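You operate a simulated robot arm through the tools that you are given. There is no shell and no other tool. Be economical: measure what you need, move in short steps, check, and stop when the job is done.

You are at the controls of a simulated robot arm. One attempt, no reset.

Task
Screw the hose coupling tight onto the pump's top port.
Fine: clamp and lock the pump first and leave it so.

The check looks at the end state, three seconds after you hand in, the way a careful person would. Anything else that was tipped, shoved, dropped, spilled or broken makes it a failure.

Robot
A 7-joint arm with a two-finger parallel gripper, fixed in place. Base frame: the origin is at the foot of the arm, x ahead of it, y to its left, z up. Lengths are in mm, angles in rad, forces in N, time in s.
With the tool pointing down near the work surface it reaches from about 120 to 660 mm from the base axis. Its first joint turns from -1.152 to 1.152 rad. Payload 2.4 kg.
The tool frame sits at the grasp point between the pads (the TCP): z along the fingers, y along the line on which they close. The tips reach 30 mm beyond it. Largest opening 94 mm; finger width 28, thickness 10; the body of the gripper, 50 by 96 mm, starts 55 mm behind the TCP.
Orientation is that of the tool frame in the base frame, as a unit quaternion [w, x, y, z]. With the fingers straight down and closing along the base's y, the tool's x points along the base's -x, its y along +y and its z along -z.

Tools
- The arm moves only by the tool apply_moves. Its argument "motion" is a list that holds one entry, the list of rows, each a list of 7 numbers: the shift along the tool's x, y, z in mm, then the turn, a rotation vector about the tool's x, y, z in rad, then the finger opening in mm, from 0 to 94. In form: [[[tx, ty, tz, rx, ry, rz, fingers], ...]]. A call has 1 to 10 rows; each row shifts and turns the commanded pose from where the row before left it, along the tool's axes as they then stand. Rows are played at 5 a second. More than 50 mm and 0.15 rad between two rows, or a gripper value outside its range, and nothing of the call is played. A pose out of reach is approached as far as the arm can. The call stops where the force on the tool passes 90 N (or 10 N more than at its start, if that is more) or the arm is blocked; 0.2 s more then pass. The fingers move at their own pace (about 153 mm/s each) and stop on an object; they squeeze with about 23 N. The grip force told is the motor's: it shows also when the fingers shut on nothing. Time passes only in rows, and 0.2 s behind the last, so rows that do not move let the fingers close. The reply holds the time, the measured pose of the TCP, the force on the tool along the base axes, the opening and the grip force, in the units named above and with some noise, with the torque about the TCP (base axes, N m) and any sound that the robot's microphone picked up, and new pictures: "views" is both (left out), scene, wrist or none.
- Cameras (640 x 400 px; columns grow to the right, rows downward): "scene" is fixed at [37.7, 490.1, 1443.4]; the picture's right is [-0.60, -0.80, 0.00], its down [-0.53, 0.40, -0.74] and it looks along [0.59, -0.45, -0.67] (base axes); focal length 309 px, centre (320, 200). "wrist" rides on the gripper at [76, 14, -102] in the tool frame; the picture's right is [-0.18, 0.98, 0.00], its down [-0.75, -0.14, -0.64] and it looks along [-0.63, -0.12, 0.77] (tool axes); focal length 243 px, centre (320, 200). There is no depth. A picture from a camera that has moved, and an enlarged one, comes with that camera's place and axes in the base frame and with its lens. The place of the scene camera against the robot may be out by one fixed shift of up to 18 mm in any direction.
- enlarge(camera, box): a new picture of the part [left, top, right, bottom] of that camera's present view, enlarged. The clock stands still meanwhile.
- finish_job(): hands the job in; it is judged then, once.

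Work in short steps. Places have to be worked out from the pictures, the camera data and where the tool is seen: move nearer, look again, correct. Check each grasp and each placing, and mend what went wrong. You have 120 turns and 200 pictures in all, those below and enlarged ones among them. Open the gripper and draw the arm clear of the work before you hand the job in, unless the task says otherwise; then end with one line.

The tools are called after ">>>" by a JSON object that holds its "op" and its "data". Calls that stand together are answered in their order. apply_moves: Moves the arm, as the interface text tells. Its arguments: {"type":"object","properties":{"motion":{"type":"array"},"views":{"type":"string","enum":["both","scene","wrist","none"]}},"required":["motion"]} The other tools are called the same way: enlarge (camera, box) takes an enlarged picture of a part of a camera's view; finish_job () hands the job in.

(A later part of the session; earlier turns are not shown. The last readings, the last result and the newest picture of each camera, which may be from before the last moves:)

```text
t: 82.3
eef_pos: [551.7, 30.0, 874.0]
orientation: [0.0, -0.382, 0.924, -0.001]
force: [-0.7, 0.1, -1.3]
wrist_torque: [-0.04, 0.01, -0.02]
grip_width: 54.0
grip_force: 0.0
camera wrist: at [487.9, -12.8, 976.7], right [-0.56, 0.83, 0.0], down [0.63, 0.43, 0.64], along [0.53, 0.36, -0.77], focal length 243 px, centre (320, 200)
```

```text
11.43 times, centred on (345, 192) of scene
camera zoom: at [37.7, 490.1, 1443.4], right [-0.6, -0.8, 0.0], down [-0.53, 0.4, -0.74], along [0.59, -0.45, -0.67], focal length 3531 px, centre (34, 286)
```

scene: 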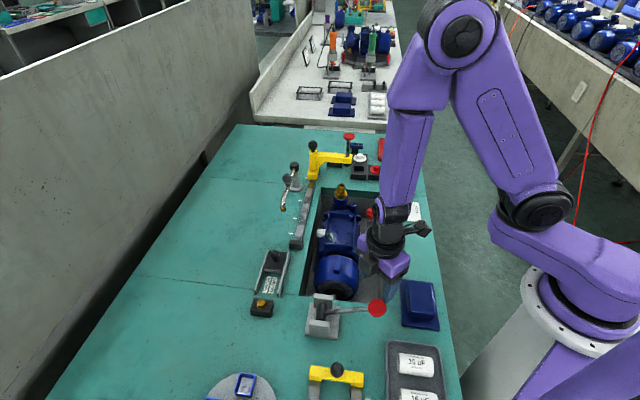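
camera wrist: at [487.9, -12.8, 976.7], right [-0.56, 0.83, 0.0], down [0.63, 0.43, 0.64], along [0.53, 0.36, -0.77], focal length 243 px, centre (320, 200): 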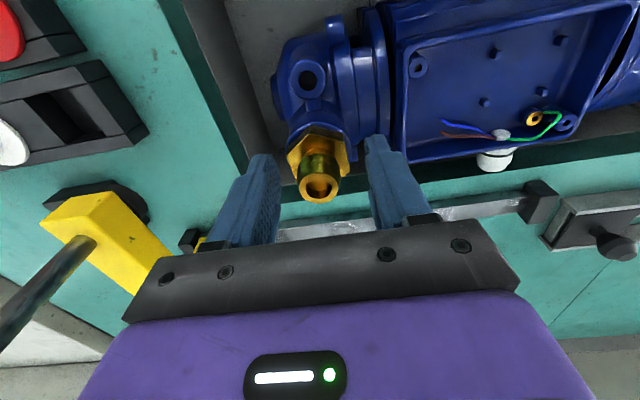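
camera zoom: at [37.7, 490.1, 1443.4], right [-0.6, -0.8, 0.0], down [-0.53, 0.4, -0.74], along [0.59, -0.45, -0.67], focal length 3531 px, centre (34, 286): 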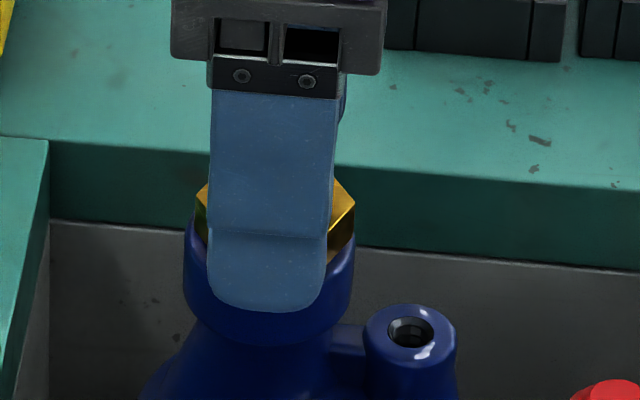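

Well flanked. Lower 4 mm and close on the hex.

>>> {"op": "apply_moves", "data": {"motion": [[[0, 0, 4, 0, 0, 0, 54], [0, 0, 0, 0, 0, 0, 54], [0, 0, 0, 0, 0, 0, 0], [0, 0, 0, 0, 0, 0, 0], [0, 0, 0, 0, 0, 0, 0]]], "views": "wrist"}}

>>> {"op": "enlarge", "data": {"camera": "wrist", "box": [240, 60, 420, 240]}}

```text
t: 83.5
eef_pos: [553.0, 30.1, 872.7]
orientation: [0.001, -0.382, 0.924, 0.0]
force: [-0.8, -0.4, 0.4]
wrist_torque: [0.03, -0.02, -0.02]
grip_width: 37.3
grip_force: 22.8
camera wrist: at [488.1, -12.7, 973.1], right [-0.56, 0.83, 0.0], down [0.63, 0.43, 0.64], along [0.53, 0.36, -0.77], focal length 243 px, centre (320, 200)
```

wrist: 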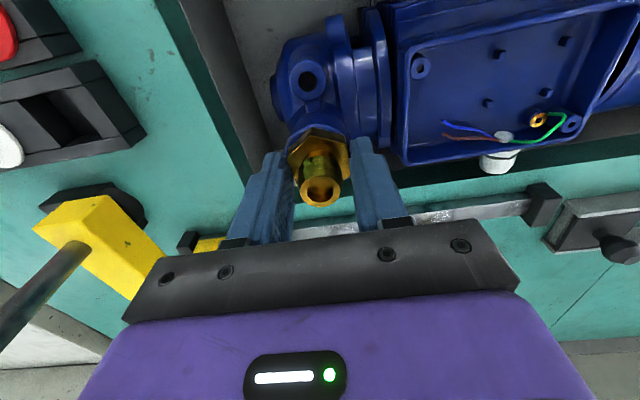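

```text
2.22 times, centred on (330, 150) of wrist
camera zoom: at [488.1, -12.7, 973.1], right [-0.56, 0.83, 0.0], down [0.63, 0.43, 0.64], along [0.53, 0.36, -0.77], focal length 539 px, centre (298, 311)
```

zoom: 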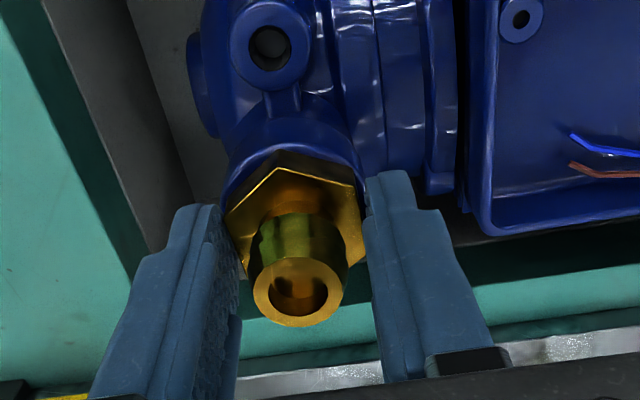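

Gripped on flats. Turn clockwise 1.5 rad with light downward follow.

>>> {"op": "apply_moves", "data": {"motion": [[[0, 0, 0.1, 0, 0, 0.145, 0], [0, 0, 0.1, 0, 0, 0.145, 0], [0, 0, 0.1, 0, 0, 0.145, 0], [0, 0, 0.1, 0, 0, 0.145, 0], [0, 0, 0.1, 0, 0, 0.145, 0], [0, 0, 0.1, 0, 0, 0.145, 0], [0, 0, 0.1, 0, 0, 0.145, 0], [0, 0, 0.1, 0, 0, 0.145, 0], [0, 0, 0.1, 0, 0, 0.145, 0], [0, 0, 0.1, 0, 0, 0.145, 0]]], "views": "wrist"}}

```text
t: 85.7
eef_pos: [552.7, 32.2, 871.1]
orientation: [0.001, 0.329, 0.944, 0.0]
force: [0.5, 1.9, 7.2]
wrist_torque: [0.15, -0.1, 0.05]
grip_width: 37.5
grip_force: 23.6
camera wrist: at [501.4, 89.8, 972.0], right [0.75, 0.66, 0.0], down [0.5, -0.58, 0.64], along [0.42, -0.49, -0.77], focal length 243 px, centre (320, 200)
```

wrist: 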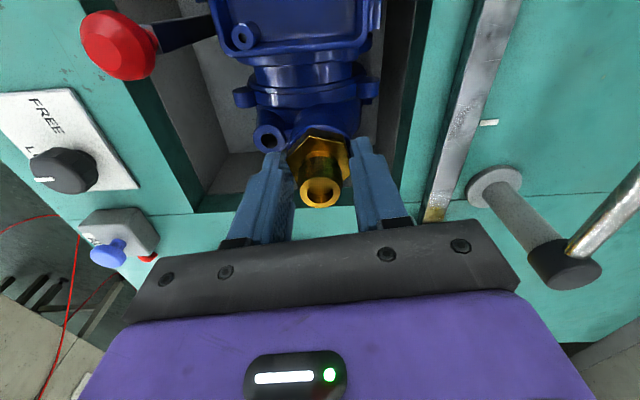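

Low torque so far. Continue 0.63 rad more.

>>> {"op": "apply_moves", "data": {"motion": [[[0, 0, 0.1, 0, 0, 0.145, 0], [0, 0, 0.1, 0, 0, 0.145, 0], [0, 0, 0.1, 0, 0, 0.145, 0], [0, 0, 0.1, 0, 0, 0.145, 0], [0, 0, 0, 0, 0, 0.05, 0]]], "views": "none"}}

```text
t: 86.9
eef_pos: [550.8, 30.3, 870.5]
orientation: [0.001, 0.605, 0.796, 0.001]
force: [0.5, -0.1, 4.2]
wrist_torque: [0.0, 0.0, 0.0]
grip_width: 37.2
grip_force: 23.2
```

Sunk ~2 mm. Regrip: open, lift 25 mm, rotate back 120°, lower and close again.

>>> {"op": "apply_moves", "data": {"motion": [[[0, 0, 0, 0, 0, 0, 54], [0, 0, -25, 0, 0, 0, 54], [0, 0, 0, 0, 0, -0.149, 54], [0, 0, 0, 0, 0, -0.149, 54], [0, 0, 0, 0, 0, -0.149, 54], [0, 0, 0, 0, 0, -0.149, 54], [0, 0, 0, 0, 0, -0.149, 54], [0, 0, 0, 0, 0, -0.149, 54], [0, 0, 0, 0, 0, -0.149, 54], [0, 0, 0, 0, 0, -0.149, 54]]], "views": "none"}}

>>> {"op": "apply_moves", "data": {"motion": [[[0, 0, 0, 0, 0, -0.149, 54], [0, 0, 0, 0, 0, -0.149, 54], [0, 0, 0, 0, 0, -0.149, 54], [0, 0, 0, 0, 0, -0.149, 54], [0, 0, 0, 0, 0, -0.149, 54], [0, 0, 0, 0, 0, -0.149, 54], [0, 0, 0, 0, 0, 0, 54]]], "views": "wrist"}}

>>> {"op": "enlarge", "data": {"camera": "scene", "box": [325, 175, 365, 210]}}

```text
t: 89.1
eef_pos: [552.8, 30.2, 895.1]
orientation: [0.0, 0.051, 0.999, -0.002]
force: [-0.5, 0.5, -0.6]
wrist_torque: [0.0, 0.02, -0.03]
grip_width: 53.9
grip_force: 0.2
```

```text
t: 90.7
eef_pos: [552.3, 31.2, 894.1]
orientation: [0.001, -0.386, 0.923, -0.001]
force: [0.3, 0.8, 0.0]
wrist_torque: [-0.02, -0.01, 0.0]
grip_width: 54.3
grip_force: 0.0
camera wrist: at [488.5, -13.3, 996.7], right [-0.57, 0.82, 0.0], down [0.63, 0.44, 0.64], along [0.53, 0.36, -0.77], focal length 243 px, centre (320, 200)
```

wrist: 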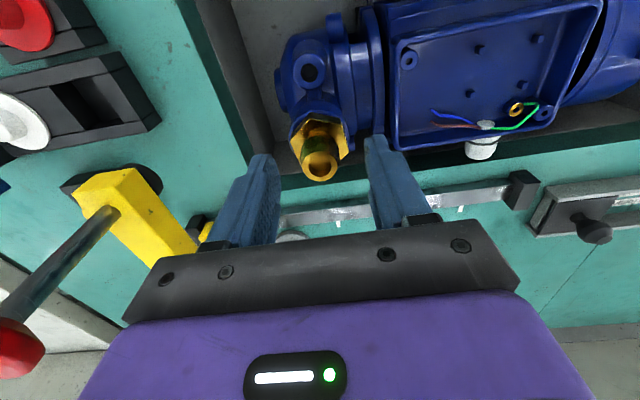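

```text
11.43 times, centred on (345, 192) of scene
camera zoom: at [37.7, 490.1, 1443.4], right [-0.6, -0.8, 0.0], down [-0.53, 0.4, -0.74], along [0.59, -0.45, -0.67], focal length 3531 px, centre (34, 286)
```

zoom: 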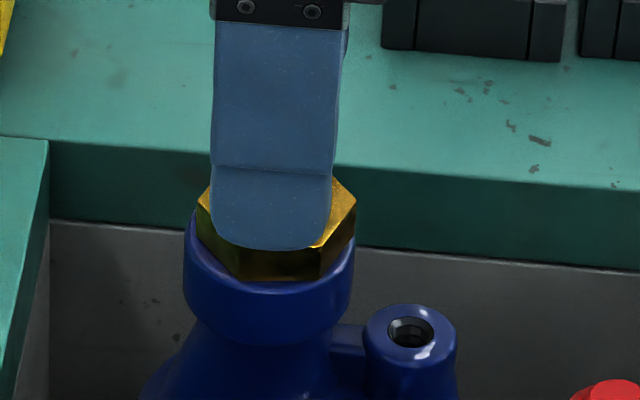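

Hex sank slightly and remains upright. Second tightening stroke: lower, close, turn 2.09 rad.

>>> {"op": "apply_moves", "data": {"motion": [[[0, 0, 24, 0, 0, 0, 54], [0, 0, 0, 0, 0, 0, 0], [0, 0, 0, 0, 0, 0, 0], [0, 0, 0.1, 0, 0, 0.148, 0], [0, 0, 0.1, 0, 0, 0.148, 0], [0, 0, 0.1, 0, 0, 0.148, 0], [0, 0, 0.1, 0, 0, 0.148, 0], [0, 0, 0.1, 0, 0, 0.148, 0], [0, 0, 0.1, 0, 0, 0.148, 0], [0, 0, 0.1, 0, 0, 0.148, 0]]], "views": "none"}}

>>> {"op": "apply_moves", "data": {"motion": [[[0, 0, 0.1, 0, 0, 0.148, 0], [0, 0, 0.1, 0, 0, 0.148, 0], [0, 0, 0.1, 0, 0, 0.148, 0], [0, 0, 0.1, 0, 0, 0.148, 0], [0, 0, 0.1, 0, 0, 0.148, 0], [0, 0, 0.1, 0, 0, 0.148, 0], [0, 0, 0.1, 0, 0, 0.148, 0]]], "views": "wrist"}}

```text
t: 92.9
eef_pos: [552.3, 31.0, 871.5]
orientation: [0.001, 0.124, 0.992, -0.001]
force: [0.9, 0.5, 5.9]
wrist_torque: [0.0, -0.02, 0.02]
grip_width: 36.9
grip_force: 23.1
```

```text
t: 94.5
eef_pos: [552.9, 31.6, 868.8]
orientation: [0.0, 0.6, 0.8, 0.0]
force: [-0.5, -0.2, 9.4]
wrist_torque: [-0.03, -0.02, 0.06]
grip_width: 36.8
grip_force: 23.1
camera wrist: at [544.4, 108.0, 971.4], right [0.99, 0.1, 0.0], down [0.08, -0.76, 0.64], along [0.07, -0.64, -0.77], focal length 243 px, centre (320, 200)
```

wrist: 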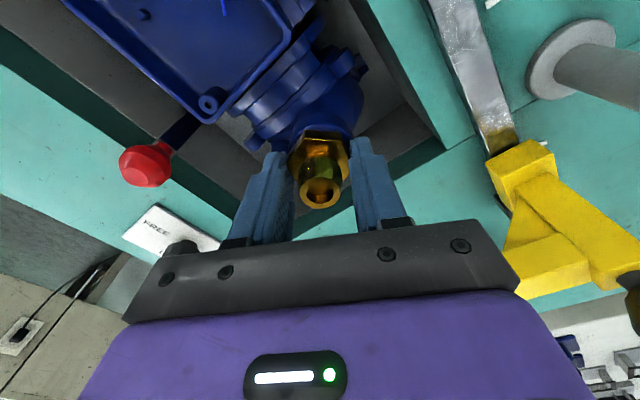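

Turning easily; another cycle: release, rotate back, regrip, turn again.

>>> {"op": "apply_moves", "data": {"motion": [[[0, 0, 0, 0, 0, 0, 54], [0, 0, -25, 0, 0, 0, 54], [0, 0, 0, 0, 0, -0.149, 54], [0, 0, 0, 0, 0, -0.149, 54], [0, 0, 0, 0, 0, -0.149, 54], [0, 0, 0, 0, 0, -0.149, 54], [0, 0, 0, 0, 0, -0.149, 54], [0, 0, 0, 0, 0, -0.149, 54], [0, 0, 0, 0, 0, -0.149, 54], [0, 0, 0, 0, 0, -0.149, 54]]], "views": "none"}}

>>> {"op": "apply_moves", "data": {"motion": [[[0, 0, 0, 0, 0, -0.149, 54], [0, 0, 0, 0, 0, -0.149, 54], [0, 0, 0, 0, 0, -0.149, 54], [0, 0, 0, 0, 0, -0.149, 54], [0, 0, 0, 0, 0, -0.149, 54], [0, 0, 0, 0, 0, -0.129, 54], [0, 0, 0, 0, 0, 0, 54]]], "views": "none"}}

>>> {"op": "apply_moves", "data": {"motion": [[[0, 0, 24, 0, 0, 0, 54], [0, 0, 0, 0, 0, 0, 0], [0, 0, 0, 0, 0, 0, 0], [0, 0, 0.1, 0, 0, 0.148, 0], [0, 0, 0.1, 0, 0, 0.148, 0], [0, 0, 0.1, 0, 0, 0.148, 0], [0, 0, 0.1, 0, 0, 0.148, 0], [0, 0, 0.1, 0, 0, 0.148, 0], [0, 0, 0.1, 0, 0, 0.148, 0], [0, 0, 0.1, 0, 0, 0.148, 0]]], "views": "none"}}

>>> {"op": "apply_moves", "data": {"motion": [[[0, 0, 0.1, 0, 0, 0.148, 0], [0, 0, 0.1, 0, 0, 0.148, 0], [0, 0, 0.1, 0, 0, 0.148, 0], [0, 0, 0.1, 0, 0, 0.148, 0], [0, 0, 0.1, 0, 0, 0.148, 0], [0, 0, 0.1, 0, 0, 0.148, 0], [0, 0, 0.1, 0, 0, 0.148, 0]]], "views": "none"}}

```text
t: 96.7
eef_pos: [551.2, 30.6, 894.8]
orientation: [-0.001, 0.044, 0.999, -0.001]
force: [-0.6, -0.4, -0.4]
wrist_torque: [0.02, 0.01, -0.03]
grip_width: 54.3
grip_force: 0.1
```

```text
t: 98.3
eef_pos: [552.5, 30.2, 894.2]
orientation: [0.0, -0.383, 0.924, 0.0]
force: [-0.3, 0.3, 0.2]
wrist_torque: [-0.01, -0.03, 0.01]
grip_width: 53.6
grip_force: 0.1
```

```text
t: 100.5
eef_pos: [552.7, 31.3, 869.5]
orientation: [0.001, 0.127, 0.992, 0.0]
force: [-1.3, -2.2, 14.2]
wrist_torque: [-0.09, 0.06, 0.07]
grip_width: 37.0
grip_force: 23.1
```

```text
t: 102.1
eef_pos: [552.1, 31.6, 868.7]
orientation: [0.0, 0.601, 0.799, 0.0]
force: [0.5, 0.0, 14.8]
wrist_torque: [-0.03, -0.02, 0.09]
grip_width: 36.7
grip_force: 23.2
```

Axial load is about 15 N; check the seating after release, rotating back at the same time.

>>> {"op": "apply_moves", "data": {"motion": [[[0, 0, 0, 0, 0, 0, 54], [0, 0, -25, 0, 0, 0, 54], [0, 0, 0, 0, 0, -0.149, 54], [0, 0, 0, 0, 0, -0.149, 54], [0, 0, 0, 0, 0, -0.149, 54], [0, 0, 0, 0, 0, -0.149, 54], [0, 0, 0, 0, 0, -0.149, 54], [0, 0, 0, 0, 0, -0.149, 54], [0, 0, 0, 0, 0, -0.149, 54], [0, 0, 0, 0, 0, -0.149, 54]]], "views": "none"}}

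>>> {"op": "apply_moves", "data": {"motion": [[[0, 0, 0, 0, 0, -0.149, 54], [0, 0, 0, 0, 0, -0.149, 54], [0, 0, 0, 0, 0, -0.149, 54], [0, 0, 0, 0, 0, -0.149, 54], [0, 0, 0, 0, 0, -0.149, 54], [0, 0, 0, 0, 0, -0.129, 54], [0, 0, 0, 0, 0, 0, 54]]], "views": "none"}}

>>> {"op": "enlarge", "data": {"camera": "scene", "box": [325, 175, 365, 210]}}

>>> {"op": "enlarge", "data": {"camera": "wrist", "box": [270, 80, 370, 180]}}

```text
t: 104.3
eef_pos: [552.0, 30.4, 895.7]
orientation: [0.0, 0.046, 0.999, 0.0]
force: [-0.5, -0.1, -0.5]
wrist_torque: [-0.04, -0.01, 0.01]
grip_width: 54.1
grip_force: 0.0
```

```text
t: 105.9
eef_pos: [551.4, 30.1, 893.9]
orientation: [0.001, -0.381, 0.925, -0.001]
force: [-0.2, -0.1, 0.2]
wrist_torque: [0.02, 0.01, -0.01]
grip_width: 54.0
grip_force: 0.0
```

```text
11.43 times, centred on (345, 192) of scene
camera zoom: at [37.7, 490.1, 1443.4], right [-0.6, -0.8, 0.0], down [-0.53, 0.4, -0.74], along [0.59, -0.45, -0.67], focal length 3531 px, centre (34, 286)
```

zoom: 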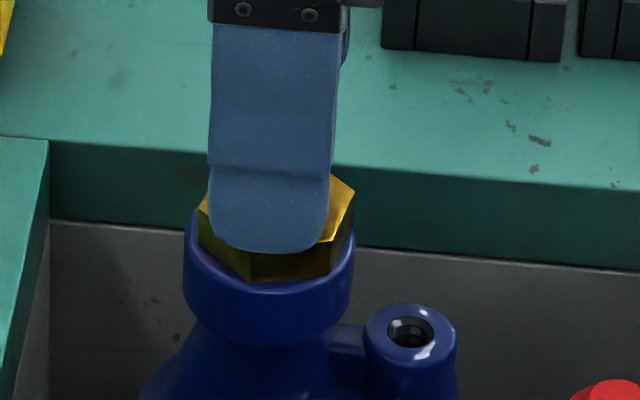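

```text
4.00 times, centred on (320, 130) of wrist
camera zoom: at [488.2, -12.5, 995.7], right [-0.56, 0.83, 0.0], down [0.63, 0.43, 0.64], along [0.53, 0.36, -0.77], focal length 970 px, centre (320, 480)
```

zoom: 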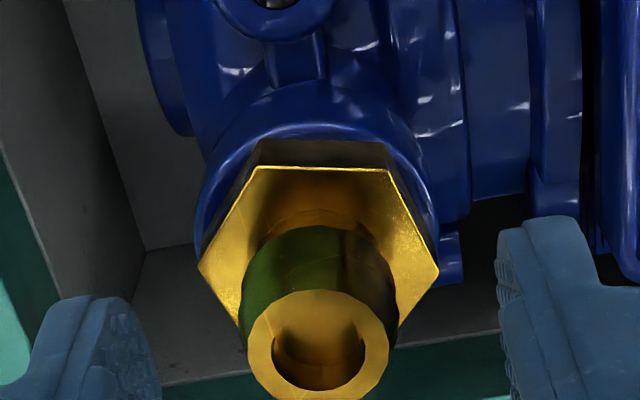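

The hex lags the fingers by ~15°, suggesting resistance is building. I re-align (−0.25 rad), regrip and turn, watching the torque.

>>> {"op": "apply_moves", "data": {"motion": [[[0, 0, 0, 0, 0, -0.125, 54], [0, 0, 0, 0, 0, -0.125, 54], [0, 0, 23, 0, 0, 0, 54], [0, 0, 0, 0, 0, 0, 0], [0, 0, 0, 0, 0, 0, 0], [0, 0, 0, 0, 0, 0, 0]]], "views": "wrist"}}

>>> {"op": "enlarge", "data": {"camera": "wrist", "box": [260, 100, 380, 220]}}

```text
t: 107.3
eef_pos: [552.6, 30.1, 869.8]
orientation: [0.0, -0.492, 0.871, -0.001]
force: [-2.0, -0.3, 2.9]
wrist_torque: [-0.07, -0.04, -0.04]
grip_width: 37.7
grip_force: 23.5
camera wrist: at [501.2, -26.9, 972.4], right [-0.75, 0.67, 0.0], down [0.51, 0.57, 0.64], along [0.43, 0.48, -0.77], focal length 243 px, centre (320, 200)
```

wrist: 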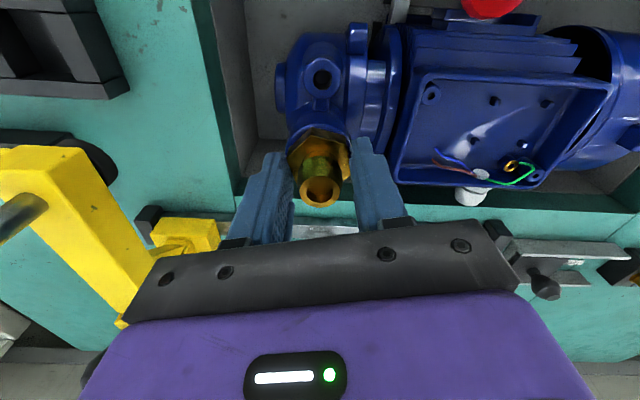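

```text
3.33 times, centred on (320, 160) of wrist
camera zoom: at [501.2, -26.9, 972.4], right [-0.75, 0.67, 0.0], down [0.51, 0.57, 0.64], along [0.43, 0.48, -0.77], focal length 809 px, centre (320, 333)
```

zoom: 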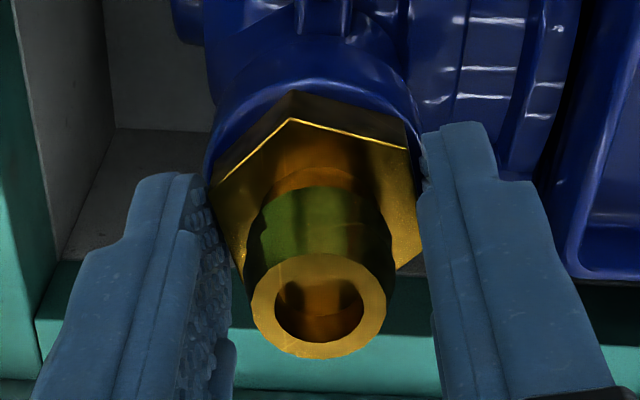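

Gripped. Turn in two parts, reading torque.

>>> {"op": "apply_moves", "data": {"motion": [[[0, 0, 0.05, 0, 0, 0.145, 0], [0, 0, 0.05, 0, 0, 0.145, 0], [0, 0, 0.05, 0, 0, 0.145, 0], [0, 0, 0.05, 0, 0, 0.145, 0], [0, 0, 0.05, 0, 0, 0.145, 0], [0, 0, 0.05, 0, 0, 0.145, 0], [0, 0, 0.05, 0, 0, 0.145, 0]]], "views": "none"}}

>>> {"op": "apply_moves", "data": {"motion": [[[0, 0, 0.05, 0, 0, 0.145, 0], [0, 0, 0.05, 0, 0, 0.145, 0], [0, 0, 0.05, 0, 0, 0.145, 0], [0, 0, 0.05, 0, 0, 0.145, 0], [0, 0, 0.05, 0, 0, 0.145, 0], [0, 0, 0.05, 0, 0, 0.145, 0]]], "views": "wrist"}}

>>> {"op": "enlarge", "data": {"camera": "wrist", "box": [260, 100, 380, 220]}}

```text
t: 108.9
eef_pos: [552.4, 31.5, 870.4]
orientation: [0.001, -0.006, 1.0, -0.001]
force: [0.7, -1.5, 6.4]
wrist_torque: [-0.05, 0.08, -0.01]
grip_width: 37.8
grip_force: 23.2
```

```text
t: 110.3
eef_pos: [552.8, 31.4, 869.8]
orientation: [0.001, 0.416, 0.909, 0.0]
force: [-1.7, -0.6, 8.3]
wrist_torque: [0.08, 0.04, 0.03]
grip_width: 37.9
grip_force: 23.6
camera wrist: at [513.5, 98.6, 971.3], right [0.86, 0.5, 0.0], down [0.38, -0.66, 0.64], along [0.32, -0.56, -0.77], focal length 243 px, centre (320, 200)
```

wrist: 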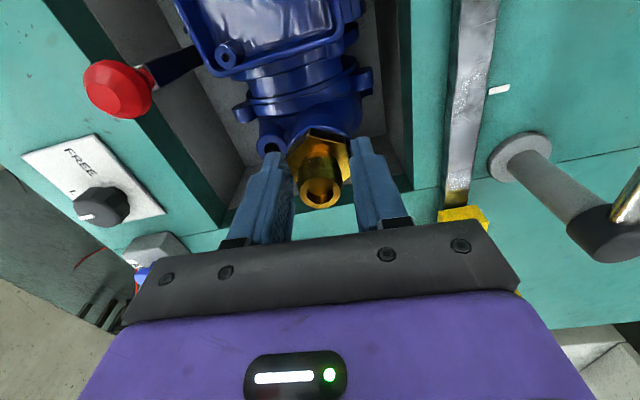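

```text
3.33 times, centred on (320, 160) of wrist
camera zoom: at [513.5, 98.6, 971.3], right [0.86, 0.5, 0.0], down [0.38, -0.66, 0.64], along [0.32, -0.56, -0.77], focal length 809 px, centre (320, 333)
```

zoom: 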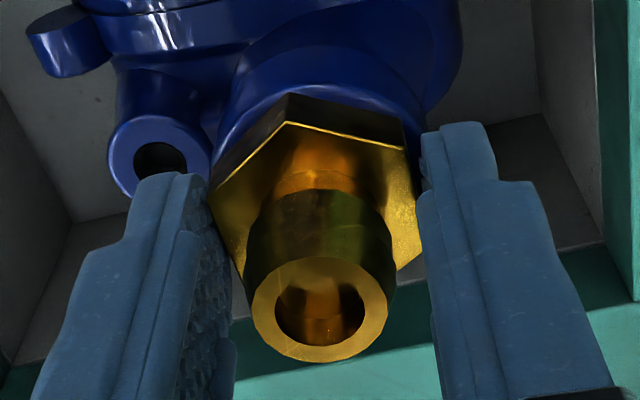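

The hex turns with the fingers and torque is still low. Test thread engagement: pull up 3 mm and read the force.

>>> {"op": "apply_moves", "data": {"motion": [[[0, 0, -1.5, 0, 0, 0, 0], [0, 0, -1.5, 0, 0, 0, 0]]], "views": "none"}}

```text
t: 110.9
eef_pos: [551.2, 31.9, 872.7]
orientation: [0.0, 0.416, 0.91, -0.001]
force: [-0.5, 0.2, -1.5]
wrist_torque: [0.01, 0.01, -0.03]
grip_width: 37.6
grip_force: 23.2
```

Ambiguous; lift 3 mm more.

>>> {"op": "apply_moves", "data": {"motion": [[[0, 0, -1.5, 0, 0, 0, 0], [0, 0, -1.5, 0, 0, 0, 0], [0, 0, 0, 0, 0, 0, 0]]], "views": "none"}}

>>> {"op": "enlarge", "data": {"camera": "wrist", "box": [260, 100, 380, 220]}}

```text
t: 111.7
eef_pos: [552.9, 31.0, 876.0]
orientation: [0.001, 0.416, 0.909, 0.0]
force: [0.3, -0.9, -0.4]
wrist_torque: [-0.01, 0.02, 0.03]
grip_width: 37.5
grip_force: 23.1
```

```text
3.33 times, centred on (320, 160) of wrist
camera zoom: at [513.1, 98.1, 977.4], right [0.86, 0.5, 0.0], down [0.39, -0.66, 0.64], along [0.32, -0.56, -0.77], focal length 809 px, centre (320, 333)
```

zoom: 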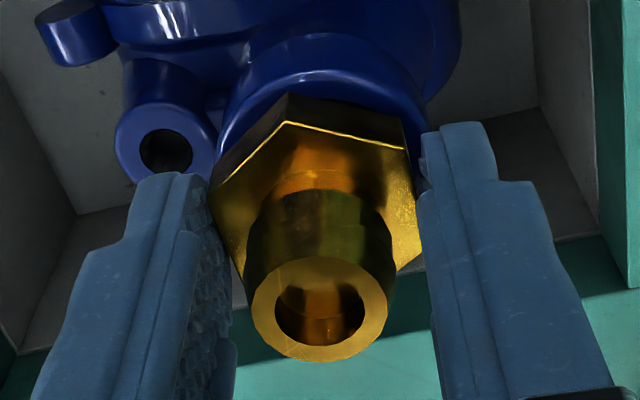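

The coupling lifts freely – not threaded yet. I lift it clear a little more to see the spigot and bore.

>>> {"op": "apply_moves", "data": {"motion": [[[0, 0, -8, 0, 0, 0, 0], [0, 0, -8, 0, 0, 0, 0], [0, 0, -8, 0, 0, 0, 0], [0, 0, 0, 0, 0, 0, 0]]], "views": "none"}}

>>> {"op": "enlarge", "data": {"camera": "scene", "box": [325, 170, 365, 205]}}

>>> {"op": "enlarge", "data": {"camera": "wrist", "box": [260, 80, 380, 200]}}

```text
t: 112.7
eef_pos: [550.5, 30.7, 899.2]
orientation: [0.001, 0.415, 0.91, 0.0]
force: [0.1, 0.2, -1.0]
wrist_torque: [0.01, 0.01, 0.0]
grip_width: 37.3
grip_force: 23.4
```

```text
11.43 times, centred on (345, 188) of scene
camera zoom: at [37.7, 490.1, 1443.4], right [-0.6, -0.8, 0.0], down [-0.53, 0.4, -0.74], along [0.59, -0.45, -0.67], focal length 3531 px, centre (34, 343)
```

zoom: 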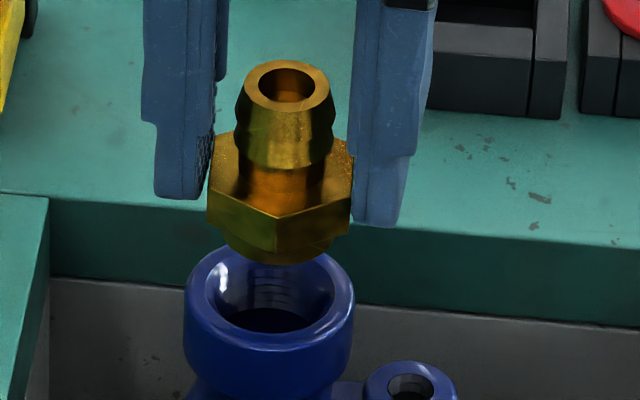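

```text
3.33 times, centred on (320, 140) of wrist
camera zoom: at [512.9, 97.8, 1001.7], right [0.86, 0.5, 0.0], down [0.39, -0.66, 0.64], along [0.32, -0.56, -0.77], focal length 809 px, centre (320, 400)
```

zoom: 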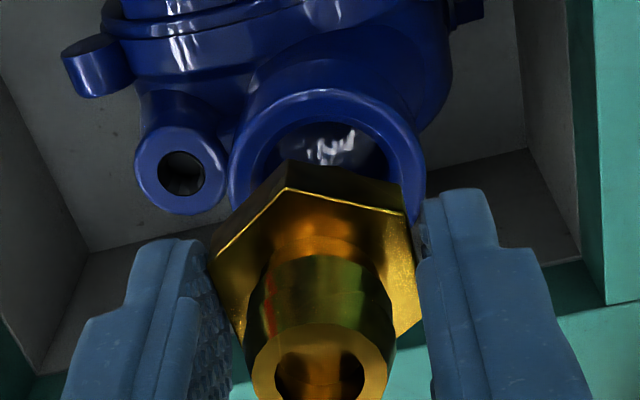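

Now I see: threads lie deeper, and the spigot had only rested ~3 mm in the mouth, hex ~7 mm above the rim. I'll re-lower with a 1 mm centring fix, press harder (~30 N), and turn.

>>> {"op": "apply_moves", "data": {"motion": [[[0.2, 1, 10, 0, 0, 0, 0], [0, 0, 10, 0, 0, 0, 0], [0, 0, 6, 0, 0, 0, 0], [0, 0, 3, 0, 0, 0, 0], [0, 0, 2, 0, 0, 0, 0], [0, 0, 0, 0, 0, 0, 0]]], "views": "none"}}

```text
t: 114.1
eef_pos: [552.7, 31.8, 870.3]
orientation: [0.001, 0.417, 0.909, 0.0]
force: [-1.8, -5.0, 15.5]
wrist_torque: [-0.15, 0.03, -0.07]
grip_width: 37.5
grip_force: 23.2
```

Reaction suggests ~1 mm too far +y. Correct, press more, and turn counter-clockwise a bit to find the thread start.

>>> {"op": "apply_moves", "data": {"motion": [[[-0.5, -0.9, 1.5, 0, 0, 0, 0], [0, 0, 1.5, 0, 0, 0, 0], [0, 0, 0, 0, 0, -0.14, 0], [0, 0, 0, 0, 0, -0.14, 0], [0, 0, 0, 0, 0, -0.14, 0], [0, 0, 0, 0, 0, -0.14, 0]]], "views": "none"}}

```text
t: 115.5
eef_pos: [553.3, 30.4, 867.9]
orientation: [0.003, 0.148, 0.989, 0.001]
force: [0.4, -2.6, 38.7]
wrist_torque: [0.36, 0.09, -0.87]
grip_width: 38.1
grip_force: 23.0
```

Now 39 N of press. Turn clockwise.

>>> {"op": "apply_moves", "data": {"motion": [[[0, 0, 0, 0, 0, 0.14, 0], [0, 0, 0, 0, 0, 0.14, 0], [0, 0, 0, 0, 0, 0.14, 0], [0, 0, 0, 0, 0, 0.14, 0]]], "views": "none"}}

>>> {"op": "apply_moves", "data": {"motion": [[[0, 0, 0, 0, 0, 0.14, 0], [0, 0, 0, 0, 0, 0.14, 0], [0, 0, 0, 0, 0, 0.14, 0]]], "views": "wrist"}}

>>> {"op": "enlarge", "data": {"camera": "wrist", "box": [260, 100, 380, 220]}}

```text
t: 116.5
eef_pos: [554.6, 30.5, 867.6]
orientation: [0.003, 0.416, 0.909, 0.0]
force: [2.1, -3.9, 38.7]
wrist_torque: [-0.65, 0.7, 0.65]
grip_width: 37.6
grip_force: 23.6
```

```text
t: 117.3
eef_pos: [553.8, 30.5, 867.8]
orientation: [0.003, 0.597, 0.802, 0.001]
force: [1.7, -2.1, 41.4]
wrist_torque: [-0.37, 0.88, 0.71]
grip_width: 37.8
grip_force: 22.7
camera wrist: at [544.8, 107.7, 969.7], right [0.99, 0.11, 0.01], down [0.08, -0.76, 0.64], along [0.07, -0.64, -0.77], focal length 243 px, centre (320, 200)
```

wrist: 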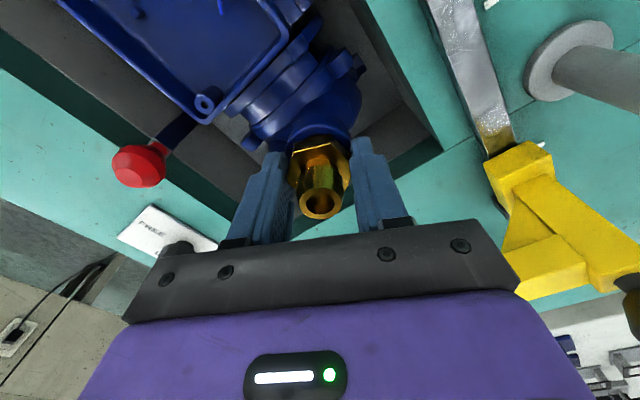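

```text
3.33 times, centred on (320, 160) of wrist
camera zoom: at [544.8, 107.7, 969.7], right [0.99, 0.11, 0.01], down [0.08, -0.76, 0.64], along [0.07, -0.64, -0.77], focal length 809 px, centre (320, 333)
```

zoom: 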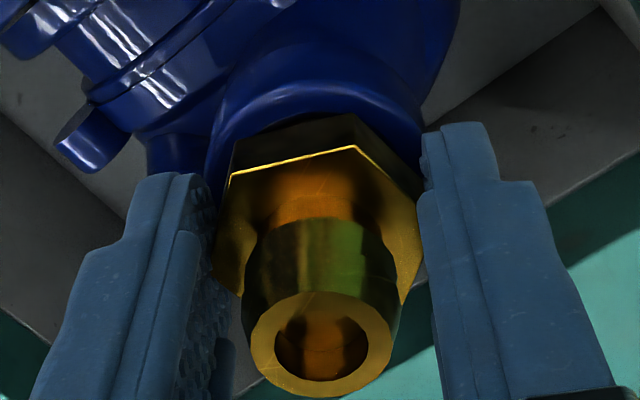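

The moments show a fingertip is now bearing on the port rim (rim ≈ z 838). I release, rise, and tilt the camera back for a straight-down view to check concentricity.

>>> {"op": "apply_moves", "data": {"motion": [[[0, 0, -2, 0, 0, 0, 0], [0, 0, 0, 0, 0, 0, 60], [0, 0, -40, 0, 0, 0, 60], [0, 0, -48, 0, 0, 0, 94], [0, 0, 0, 0, 0, -0.149, 94], [0, 0, 0, 0, 0, -0.149, 94], [0, 0, 0, 0, 0, -0.149, 94], [0, 0, 0, 0, 0, -0.149, 94], [0, 0, 0, 0, 0, -0.149, 94], [0, 0, 0, 0, 0, -0.149, 94]]], "views": "none"}}

>>> {"op": "apply_moves", "data": {"motion": [[[0, 0, 0, 0, 0, -0.149, 94], [0, 0, 0, 0, 0, -0.149, 94], [-16, -14, 0, 0, 0, -0.08, 94], [0, 0, 0, 0, 0.125, 0, 94], [0, 0, 0, 0, 0.125, 0, 94], [0, 0, 0, 0, 0.125, 0, 94], [0, 0, 0, 0, 0.125, 0, 94], [0, 0, 0, 0, 0, 0, 94]]], "views": "none"}}

>>> {"op": "enlarge", "data": {"camera": "wrist", "box": [260, 90, 380, 210]}}

>>> {"op": "enlarge", "data": {"camera": "scene", "box": [325, 170, 365, 205]}}

```text
t: 119.5
eef_pos: [551.8, 30.7, 955.4]
orientation: [0.001, 0.189, 0.982, -0.001]
force: [0.3, 0.0, -0.2]
wrist_torque: [0.01, 0.01, -0.02]
grip_width: 93.8
grip_force: 0.1
```

```text
t: 121.3
eef_pos: [567.3, 15.5, 955.4]
orientation: [-0.247, 0.002, 0.969, 0.0]
force: [0.1, -0.8, -0.9]
wrist_torque: [-0.02, 0.01, -0.04]
grip_width: 94.0
grip_force: 0.1
```

```text
3.33 times, centred on (320, 150) of wrist
camera zoom: at [549.5, 30.1, 1081.6], right [0.17, 0.98, -0.09], down [0.97, -0.15, 0.2], along [0.19, -0.12, -0.98], focal length 809 px, centre (320, 367)
```

zoom: 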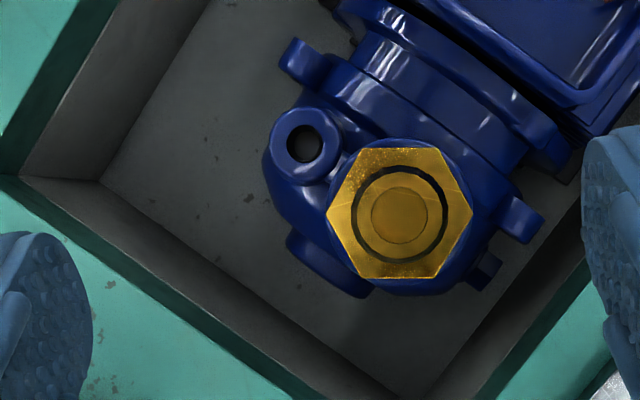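

```text
11.43 times, centred on (345, 188) of scene
camera zoom: at [37.7, 490.1, 1443.4], right [-0.6, -0.8, 0.0], down [-0.53, 0.4, -0.74], along [0.59, -0.45, -0.67], focal length 3531 px, centre (34, 343)
```

zoom: 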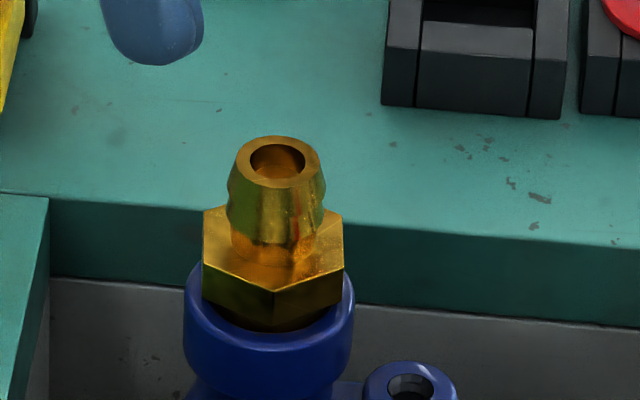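

Excellent overhead view. Zoom more to see rim vs hex concentricity.

>>> {"op": "enlarge", "data": {"camera": "wrist", "box": [315, 120, 375, 190]}}

>>> {"op": "enlarge", "data": {"camera": "scene", "box": [335, 180, 360, 202]}}

```text
5.71 times, centred on (345, 155) of wrist
camera zoom: at [549.5, 30.1, 1081.6], right [0.17, 0.98, -0.09], down [0.97, -0.15, 0.2], along [0.19, -0.12, -0.98], focal length 1386 px, centre (177, 457)
```

zoom: 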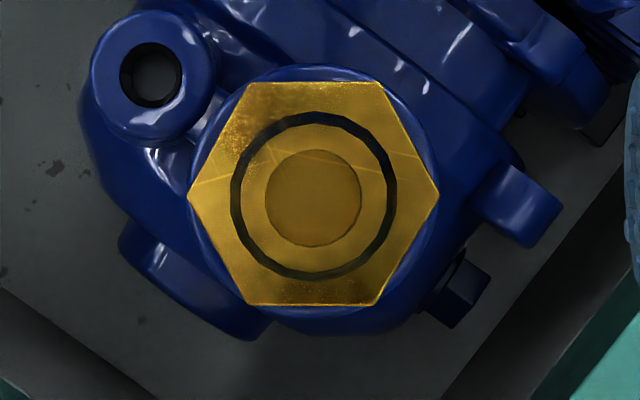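

```text
16.00 times, centred on (348, 191) of scene
camera zoom: at [37.7, 490.1, 1443.4], right [-0.6, -0.8, 0.0], down [-0.53, 0.4, -0.74], along [0.59, -0.45, -0.67], focal length 4944 px, centre (-120, 344)
```

zoom: 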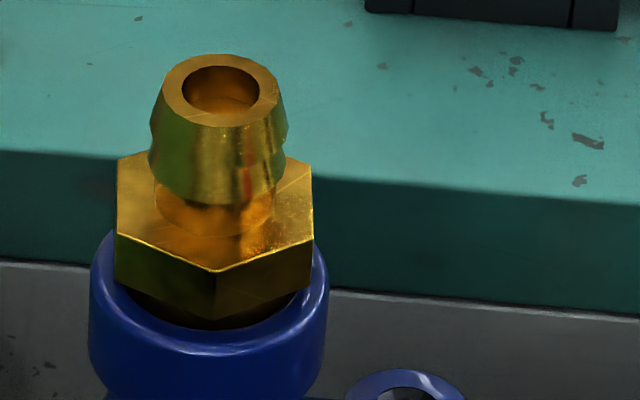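

The coupling sits concentric and upright at the thread start, ~7 mm proud. My fingertips were landing on the rim instead of pressing the coupling. I'll grip higher on the hex (tips ~z 850) and push down while turning.

>>> {"op": "apply_moves", "data": {"motion": [[[0, 0, 0, 0, -0.125, 0, 60], [0, 0, 0, 0, -0.125, 0, 60], [0, 0, 0, 0, -0.125, 0, 60], [0, 0, 0, 0, -0.125, 0, 60], [15, 15.5, 0, 0, 0, 0, 60], [0, 0, 0, 0, 0, -0.136, 60], [0, 0, 0, 0, 0, -0.136, 60], [0, 0, 0, 0, 0, -0.136, 60], [0, 0, 0, 0, 0, -0.136, 60], [0, 0, 0, 0, 0, -0.136, 60]]], "views": "none"}}

>>> {"op": "apply_moves", "data": {"motion": [[[0, 0, 0, 0, 0, -0.136, 60], [0, 0, 0, 0, 0, -0.136, 60], [0, 0, 0, 0, 0, -0.136, 60], [0, 0, 0, 0, 0, -0.136, 60], [0, 0, 0, 0, 0, 0, 60]]], "views": "none"}}

```text
t: 123.5
eef_pos: [552.1, 31.2, 956.1]
orientation: [0.0, -0.333, 0.943, 0.0]
force: [0.2, 0.1, 0.0]
wrist_torque: [-0.02, 0.0, -0.02]
grip_width: 60.0
grip_force: 0.1
```

```text
t: 124.7
eef_pos: [551.9, 30.8, 955.4]
orientation: [0.0, -0.573, 0.82, -0.002]
force: [-0.8, -0.3, 0.5]
wrist_torque: [0.0, 0.0, 0.01]
grip_width: 60.1
grip_force: 0.2
```

Lower to z≈880 (tips ~850, on the upper hex) and close.

>>> {"op": "apply_moves", "data": {"motion": [[[-0.5, -1.4, 40, 0, 0, 0, 56], [0, 0, 35, 0, 0, 0, 56], [0, 0, 0, 0, 0, 0, 56], [0, 0, 0, 0, 0, 0, 0], [0, 0, 0, 0, 0, 0, 0], [0, 0, 0, 0, 0, 0, 0]]], "views": "wrist"}}

>>> {"op": "enlarge", "data": {"camera": "wrist", "box": [260, 100, 380, 220]}}

>>> {"op": "enlarge", "data": {"camera": "scene", "box": [335, 180, 360, 202]}}

```text
t: 126.1
eef_pos: [553.7, 30.3, 878.9]
orientation: [-0.001, -0.573, 0.819, 0.0]
force: [-7.9, 1.7, 0.1]
wrist_torque: [0.08, 0.26, 0.02]
grip_width: 37.1
grip_force: 22.9
camera wrist: at [514.3, -35.8, 981.6], right [-0.86, 0.51, 0.0], down [0.39, 0.66, 0.64], along [0.33, 0.55, -0.77], focal length 243 px, centre (320, 200)
```

wrist: 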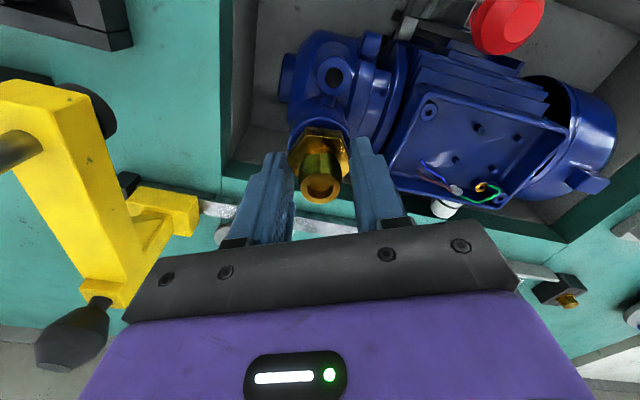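

```text
3.33 times, centred on (320, 160) of wrist
camera zoom: at [514.3, -35.8, 981.6], right [-0.86, 0.51, 0.0], down [0.39, 0.66, 0.64], along [0.33, 0.55, -0.77], focal length 809 px, centre (320, 333)
```

zoom: 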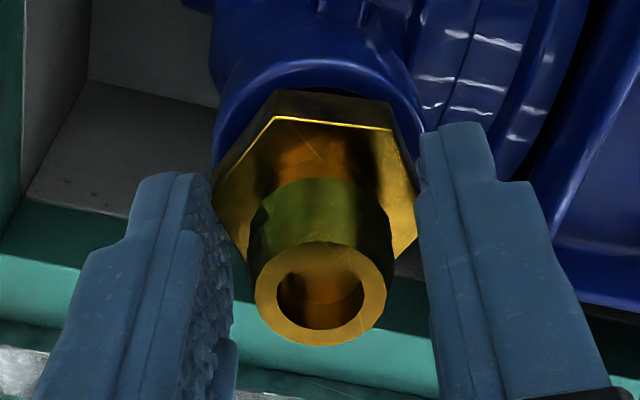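

```text
16.00 times, centred on (348, 191) of scene
camera zoom: at [37.5, 490.1, 1443.4], right [-0.6, -0.8, 0.0], down [-0.53, 0.4, -0.74], along [0.59, -0.45, -0.67], focal length 4944 px, centre (-120, 344)
```

zoom: 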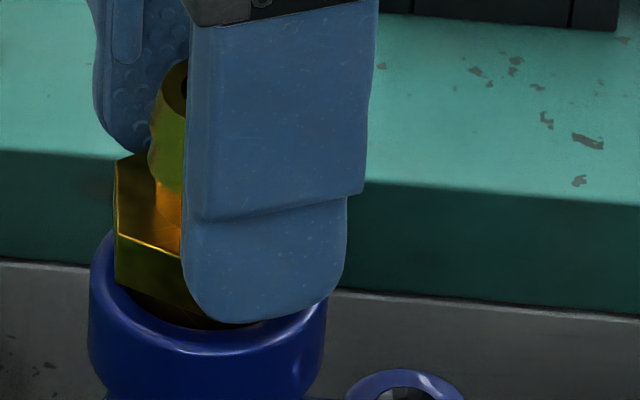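

Gripped; relax the 8 N sideways load (−1.2 mm x), press 2 mm down and turn clockwise 1 rad.

>>> {"op": "apply_moves", "data": {"motion": [[[0.4, 1.2, 0, 0, 0, 0, 0], [0, 0, 1.5, 0, 0, 0, 0], [0, 0, 1.5, 0, 0, 0, 0]]], "views": "none"}}

>>> {"op": "apply_moves", "data": {"motion": [[[0, 0, 0.1, 0, 0, 0.14, 0], [0, 0, 0.1, 0, 0, 0.14, 0], [0, 0, 0.1, 0, 0, 0.14, 0], [0, 0, 0.1, 0, 0, 0.14, 0], [0, 0, 0.1, 0, 0, 0.14, 0], [0, 0, 0.1, 0, 0, 0.14, 0], [0, 0, 0.1, 0, 0, 0.14, 0]]], "views": "none"}}

```text
t: 126.9
eef_pos: [554.6, 30.9, 877.6]
orientation: [0.002, -0.572, 0.82, -0.001]
force: [-4.0, -0.6, 12.8]
wrist_torque: [-0.06, 0.19, -0.01]
grip_width: 37.2
grip_force: 23.4
```

```text
t: 128.5
eef_pos: [553.1, 31.0, 877.2]
orientation: [0.002, -0.117, 0.993, 0.0]
force: [7.1, -3.9, 10.3]
wrist_torque: [-0.16, -0.03, -0.01]
grip_width: 36.8
grip_force: 23.3
```

Torque negligible still. Continue turning while pressing.

>>> {"op": "apply_moves", "data": {"motion": [[[0, 0, 0.2, 0, 0, 0.14, 0], [0, 0, 0.2, 0, 0, 0.14, 0], [0, 0, 0.2, 0, 0, 0.14, 0], [0, 0, 0.2, 0, 0, 0.14, 0], [0, 0, 0.2, 0, 0, 0.14, 0]]], "views": "none"}}

>>> {"op": "apply_moves", "data": {"motion": [[[0, 0, 0.2, 0, 0, 0.14, 0], [0, 0, 0.2, 0, 0, 0.14, 0], [0, 0, 0.2, 0, 0, 0.14, 0], [0, 0, 0.2, 0, 0, 0.14, 0], [0, 0, 0, 0, 0, 0, 0]]], "views": "wrist"}}

>>> {"op": "enlarge", "data": {"camera": "wrist", "box": [260, 100, 380, 220]}}

```text
t: 129.7
eef_pos: [552.6, 31.5, 876.2]
orientation: [0.001, 0.23, 0.973, 0.0]
force: [8.3, -3.8, 12.1]
wrist_torque: [-0.03, -0.21, 0.0]
grip_width: 37.0
grip_force: 22.8
```

```text
t: 130.9
eef_pos: [553.1, 30.9, 874.8]
orientation: [0.001, 0.489, 0.872, 0.001]
force: [9.8, 1.8, 13.0]
wrist_torque: [0.07, -0.32, -0.03]
grip_width: 37.0
grip_force: 22.5
camera wrist: at [525.4, 103.9, 977.1], right [0.93, 0.36, 0.0], down [0.27, -0.72, 0.64], along [0.23, -0.6, -0.77], focal length 243 px, centre (320, 200)
```

wrist: 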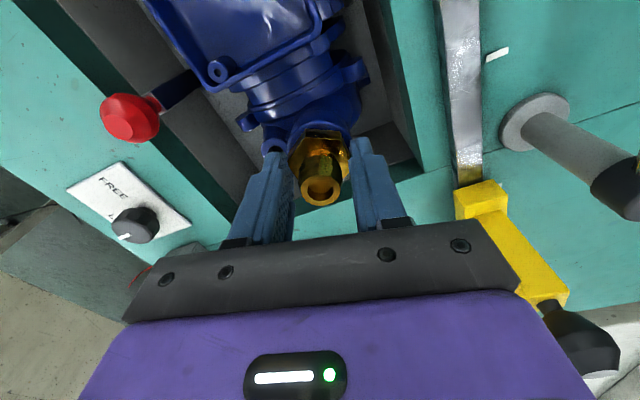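

```text
3.33 times, centred on (320, 160) of wrist
camera zoom: at [525.4, 103.9, 977.1], right [0.93, 0.36, 0.0], down [0.27, -0.72, 0.64], along [0.23, -0.6, -0.77], focal length 809 px, centre (320, 333)
```

zoom: 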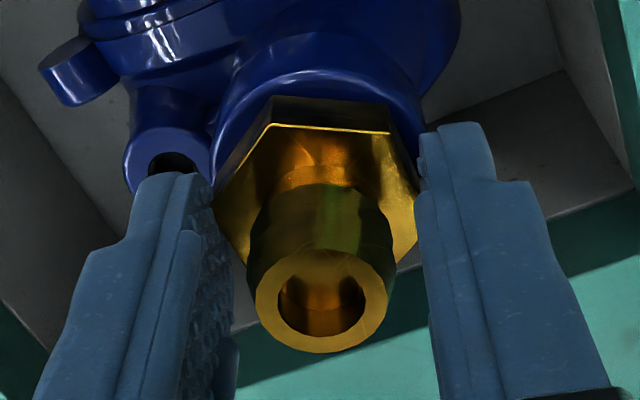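

z went down 2.8 mm with little slip in the grip — perhaps engaging. Test by a small pull up.

>>> {"op": "apply_moves", "data": {"motion": [[[0, 0, -2.5, 0, 0, 0, 0], [0, 0, -2.5, 0, 0, 0, 0], [0, 0, 0, 0, 0, 0, 0]]], "views": "none"}}

>>> {"op": "enlarge", "data": {"camera": "wrist", "box": [260, 100, 380, 220]}}

```text
t: 131.7
eef_pos: [551.6, 30.1, 879.4]
orientation: [-0.002, 0.49, 0.872, -0.001]
force: [6.3, -6.1, -11.7]
wrist_torque: [-0.32, -0.2, 0.01]
grip_width: 36.8
grip_force: 23.5
```

```text
3.33 times, centred on (320, 160) of wrist
camera zoom: at [524.1, 102.4, 980.7], right [0.93, 0.36, -0.01], down [0.28, -0.72, 0.64], along [0.22, -0.6, -0.77], focal length 809 px, centre (320, 333)
```

zoom: 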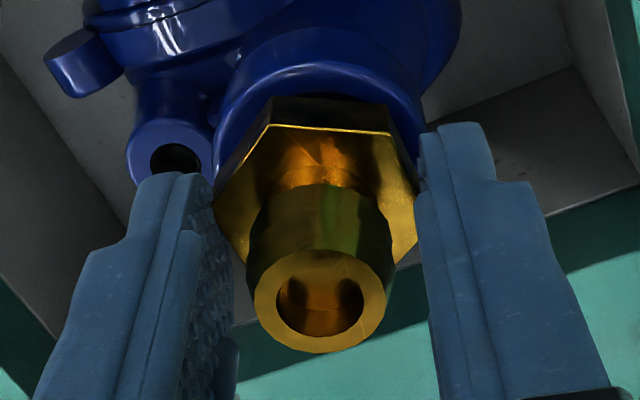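

It resists pulling now (−12 N): the thread is engaged. Go back down, release, rotate back 120° in place, and regrip high.

>>> {"op": "apply_moves", "data": {"motion": [[[0, 0, 2.5, 0, 0, 0, 0], [0, 0, 2.5, 0, 0, 0, 0], [0, 0, 0, 0, 0, 0, 56], [0, 0, 0, 0, 0, -0.149, 56], [0, 0, 0, 0, 0, -0.149, 56], [0, 0, 0, 0, 0, -0.149, 56], [0, 0, 0, 0, 0, -0.149, 56], [0, 0, 0, 0, 0, -0.149, 56], [0, 0, 0, 0, 0, -0.149, 56], [0, 0, 0, 0, 0, -0.149, 56]]], "views": "none"}}

>>> {"op": "apply_moves", "data": {"motion": [[[0, 0, 0, 0, 0, -0.15, 56], [0, 0, 0, 0, 0, -0.15, 56], [0, 0, 0, 0, 0, -0.15, 56], [0, 0, 0, 0, 0, -0.15, 56], [0, 0, 0, 0, 0, -0.15, 56], [0, 0, 0, 0, 0, -0.15, 56], [0, 0, 0, 0, 0, -0.15, 56], [0, 0, 0, 0, 0, 0, 56]]], "views": "none"}}

>>> {"op": "enlarge", "data": {"camera": "wrist", "box": [260, 100, 380, 220]}}

```text
t: 133.9
eef_pos: [553.0, 32.8, 874.4]
orientation: [0.0, -0.013, 1.0, -0.001]
force: [0.5, 0.0, 0.1]
wrist_torque: [-0.02, 0.02, -0.01]
grip_width: 56.0
grip_force: 0.0
```

```text
t: 135.7
eef_pos: [552.3, 30.1, 875.8]
orientation: [0.0, -0.512, 0.859, -0.002]
force: [0.2, -0.1, -0.1]
wrist_torque: [0.03, -0.02, 0.0]
grip_width: 55.9
grip_force: 0.1
```

```text
3.33 times, centred on (320, 160) of wrist
camera zoom: at [503.6, -29.1, 977.3], right [-0.78, 0.63, 0.0], down [0.48, 0.6, 0.64], along [0.4, 0.5, -0.77], focal length 809 px, centre (320, 333)
```

zoom: 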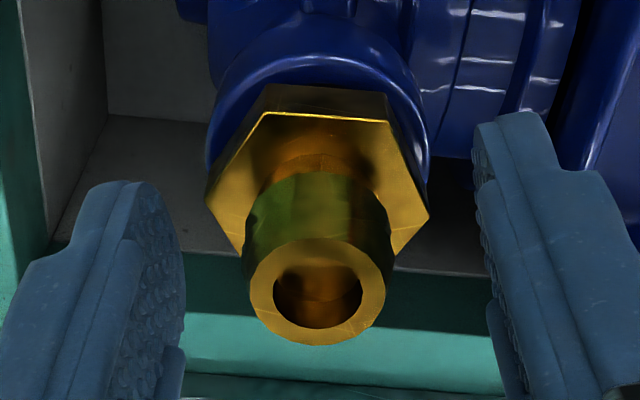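

Aligned. Close, press 1 mm and turn 2.35 rad.

>>> {"op": "apply_moves", "data": {"motion": [[[0, 0, 0, 0, 0, 0, 0], [0, 0, 0, 0, 0, 0, 0], [0, 0, 1, 0, 0, 0, 0], [0, 0, 0.08, 0, 0, 0.147, 0], [0, 0, 0.08, 0, 0, 0.147, 0], [0, 0, 0.08, 0, 0, 0.147, 0], [0, 0, 0.08, 0, 0, 0.147, 0], [0, 0, 0.08, 0, 0, 0.147, 0], [0, 0, 0.08, 0, 0, 0.147, 0], [0, 0, 0.08, 0, 0, 0.147, 0]]], "views": "none"}}

>>> {"op": "apply_moves", "data": {"motion": [[[0, 0, 0.08, 0, 0, 0.147, 0], [0, 0, 0.08, 0, 0, 0.147, 0], [0, 0, 0.08, 0, 0, 0.147, 0], [0, 0, 0.08, 0, 0, 0.147, 0], [0, 0, 0.08, 0, 0, 0.147, 0], [0, 0, 0.08, 0, 0, 0.147, 0], [0, 0, 0.08, 0, 0, 0.147, 0], [0, 0, 0.08, 0, 0, 0.147, 0], [0, 0, 0.08, 0, 0, 0.147, 0]]], "views": "none"}}

>>> {"op": "enlarge", "data": {"camera": "wrist", "box": [260, 100, 380, 220]}}

```text
t: 137.9
eef_pos: [554.4, 28.7, 874.0]
orientation: [0.002, -0.02, 1.0, -0.001]
force: [8.3, -9.9, 5.8]
wrist_torque: [-0.3, 0.02, 0.02]
grip_width: 37.1
grip_force: 23.1
```

```text
t: 139.9
eef_pos: [552.2, 30.9, 872.6]
orientation: [-0.001, 0.599, 0.801, -0.001]
force: [-0.9, -13.9, 5.9]
wrist_torque: [-0.38, -0.01, -0.02]
grip_width: 37.1
grip_force: 23.1
```

```text
3.33 times, centred on (320, 160) of wrist
camera zoom: at [544.3, 107.8, 974.1], right [0.99, 0.1, 0.0], down [0.08, -0.76, 0.64], along [0.06, -0.64, -0.77], focal length 809 px, centre (320, 333)
```

zoom: 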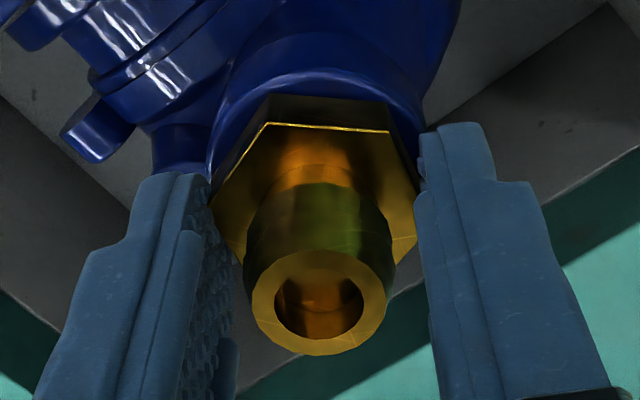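

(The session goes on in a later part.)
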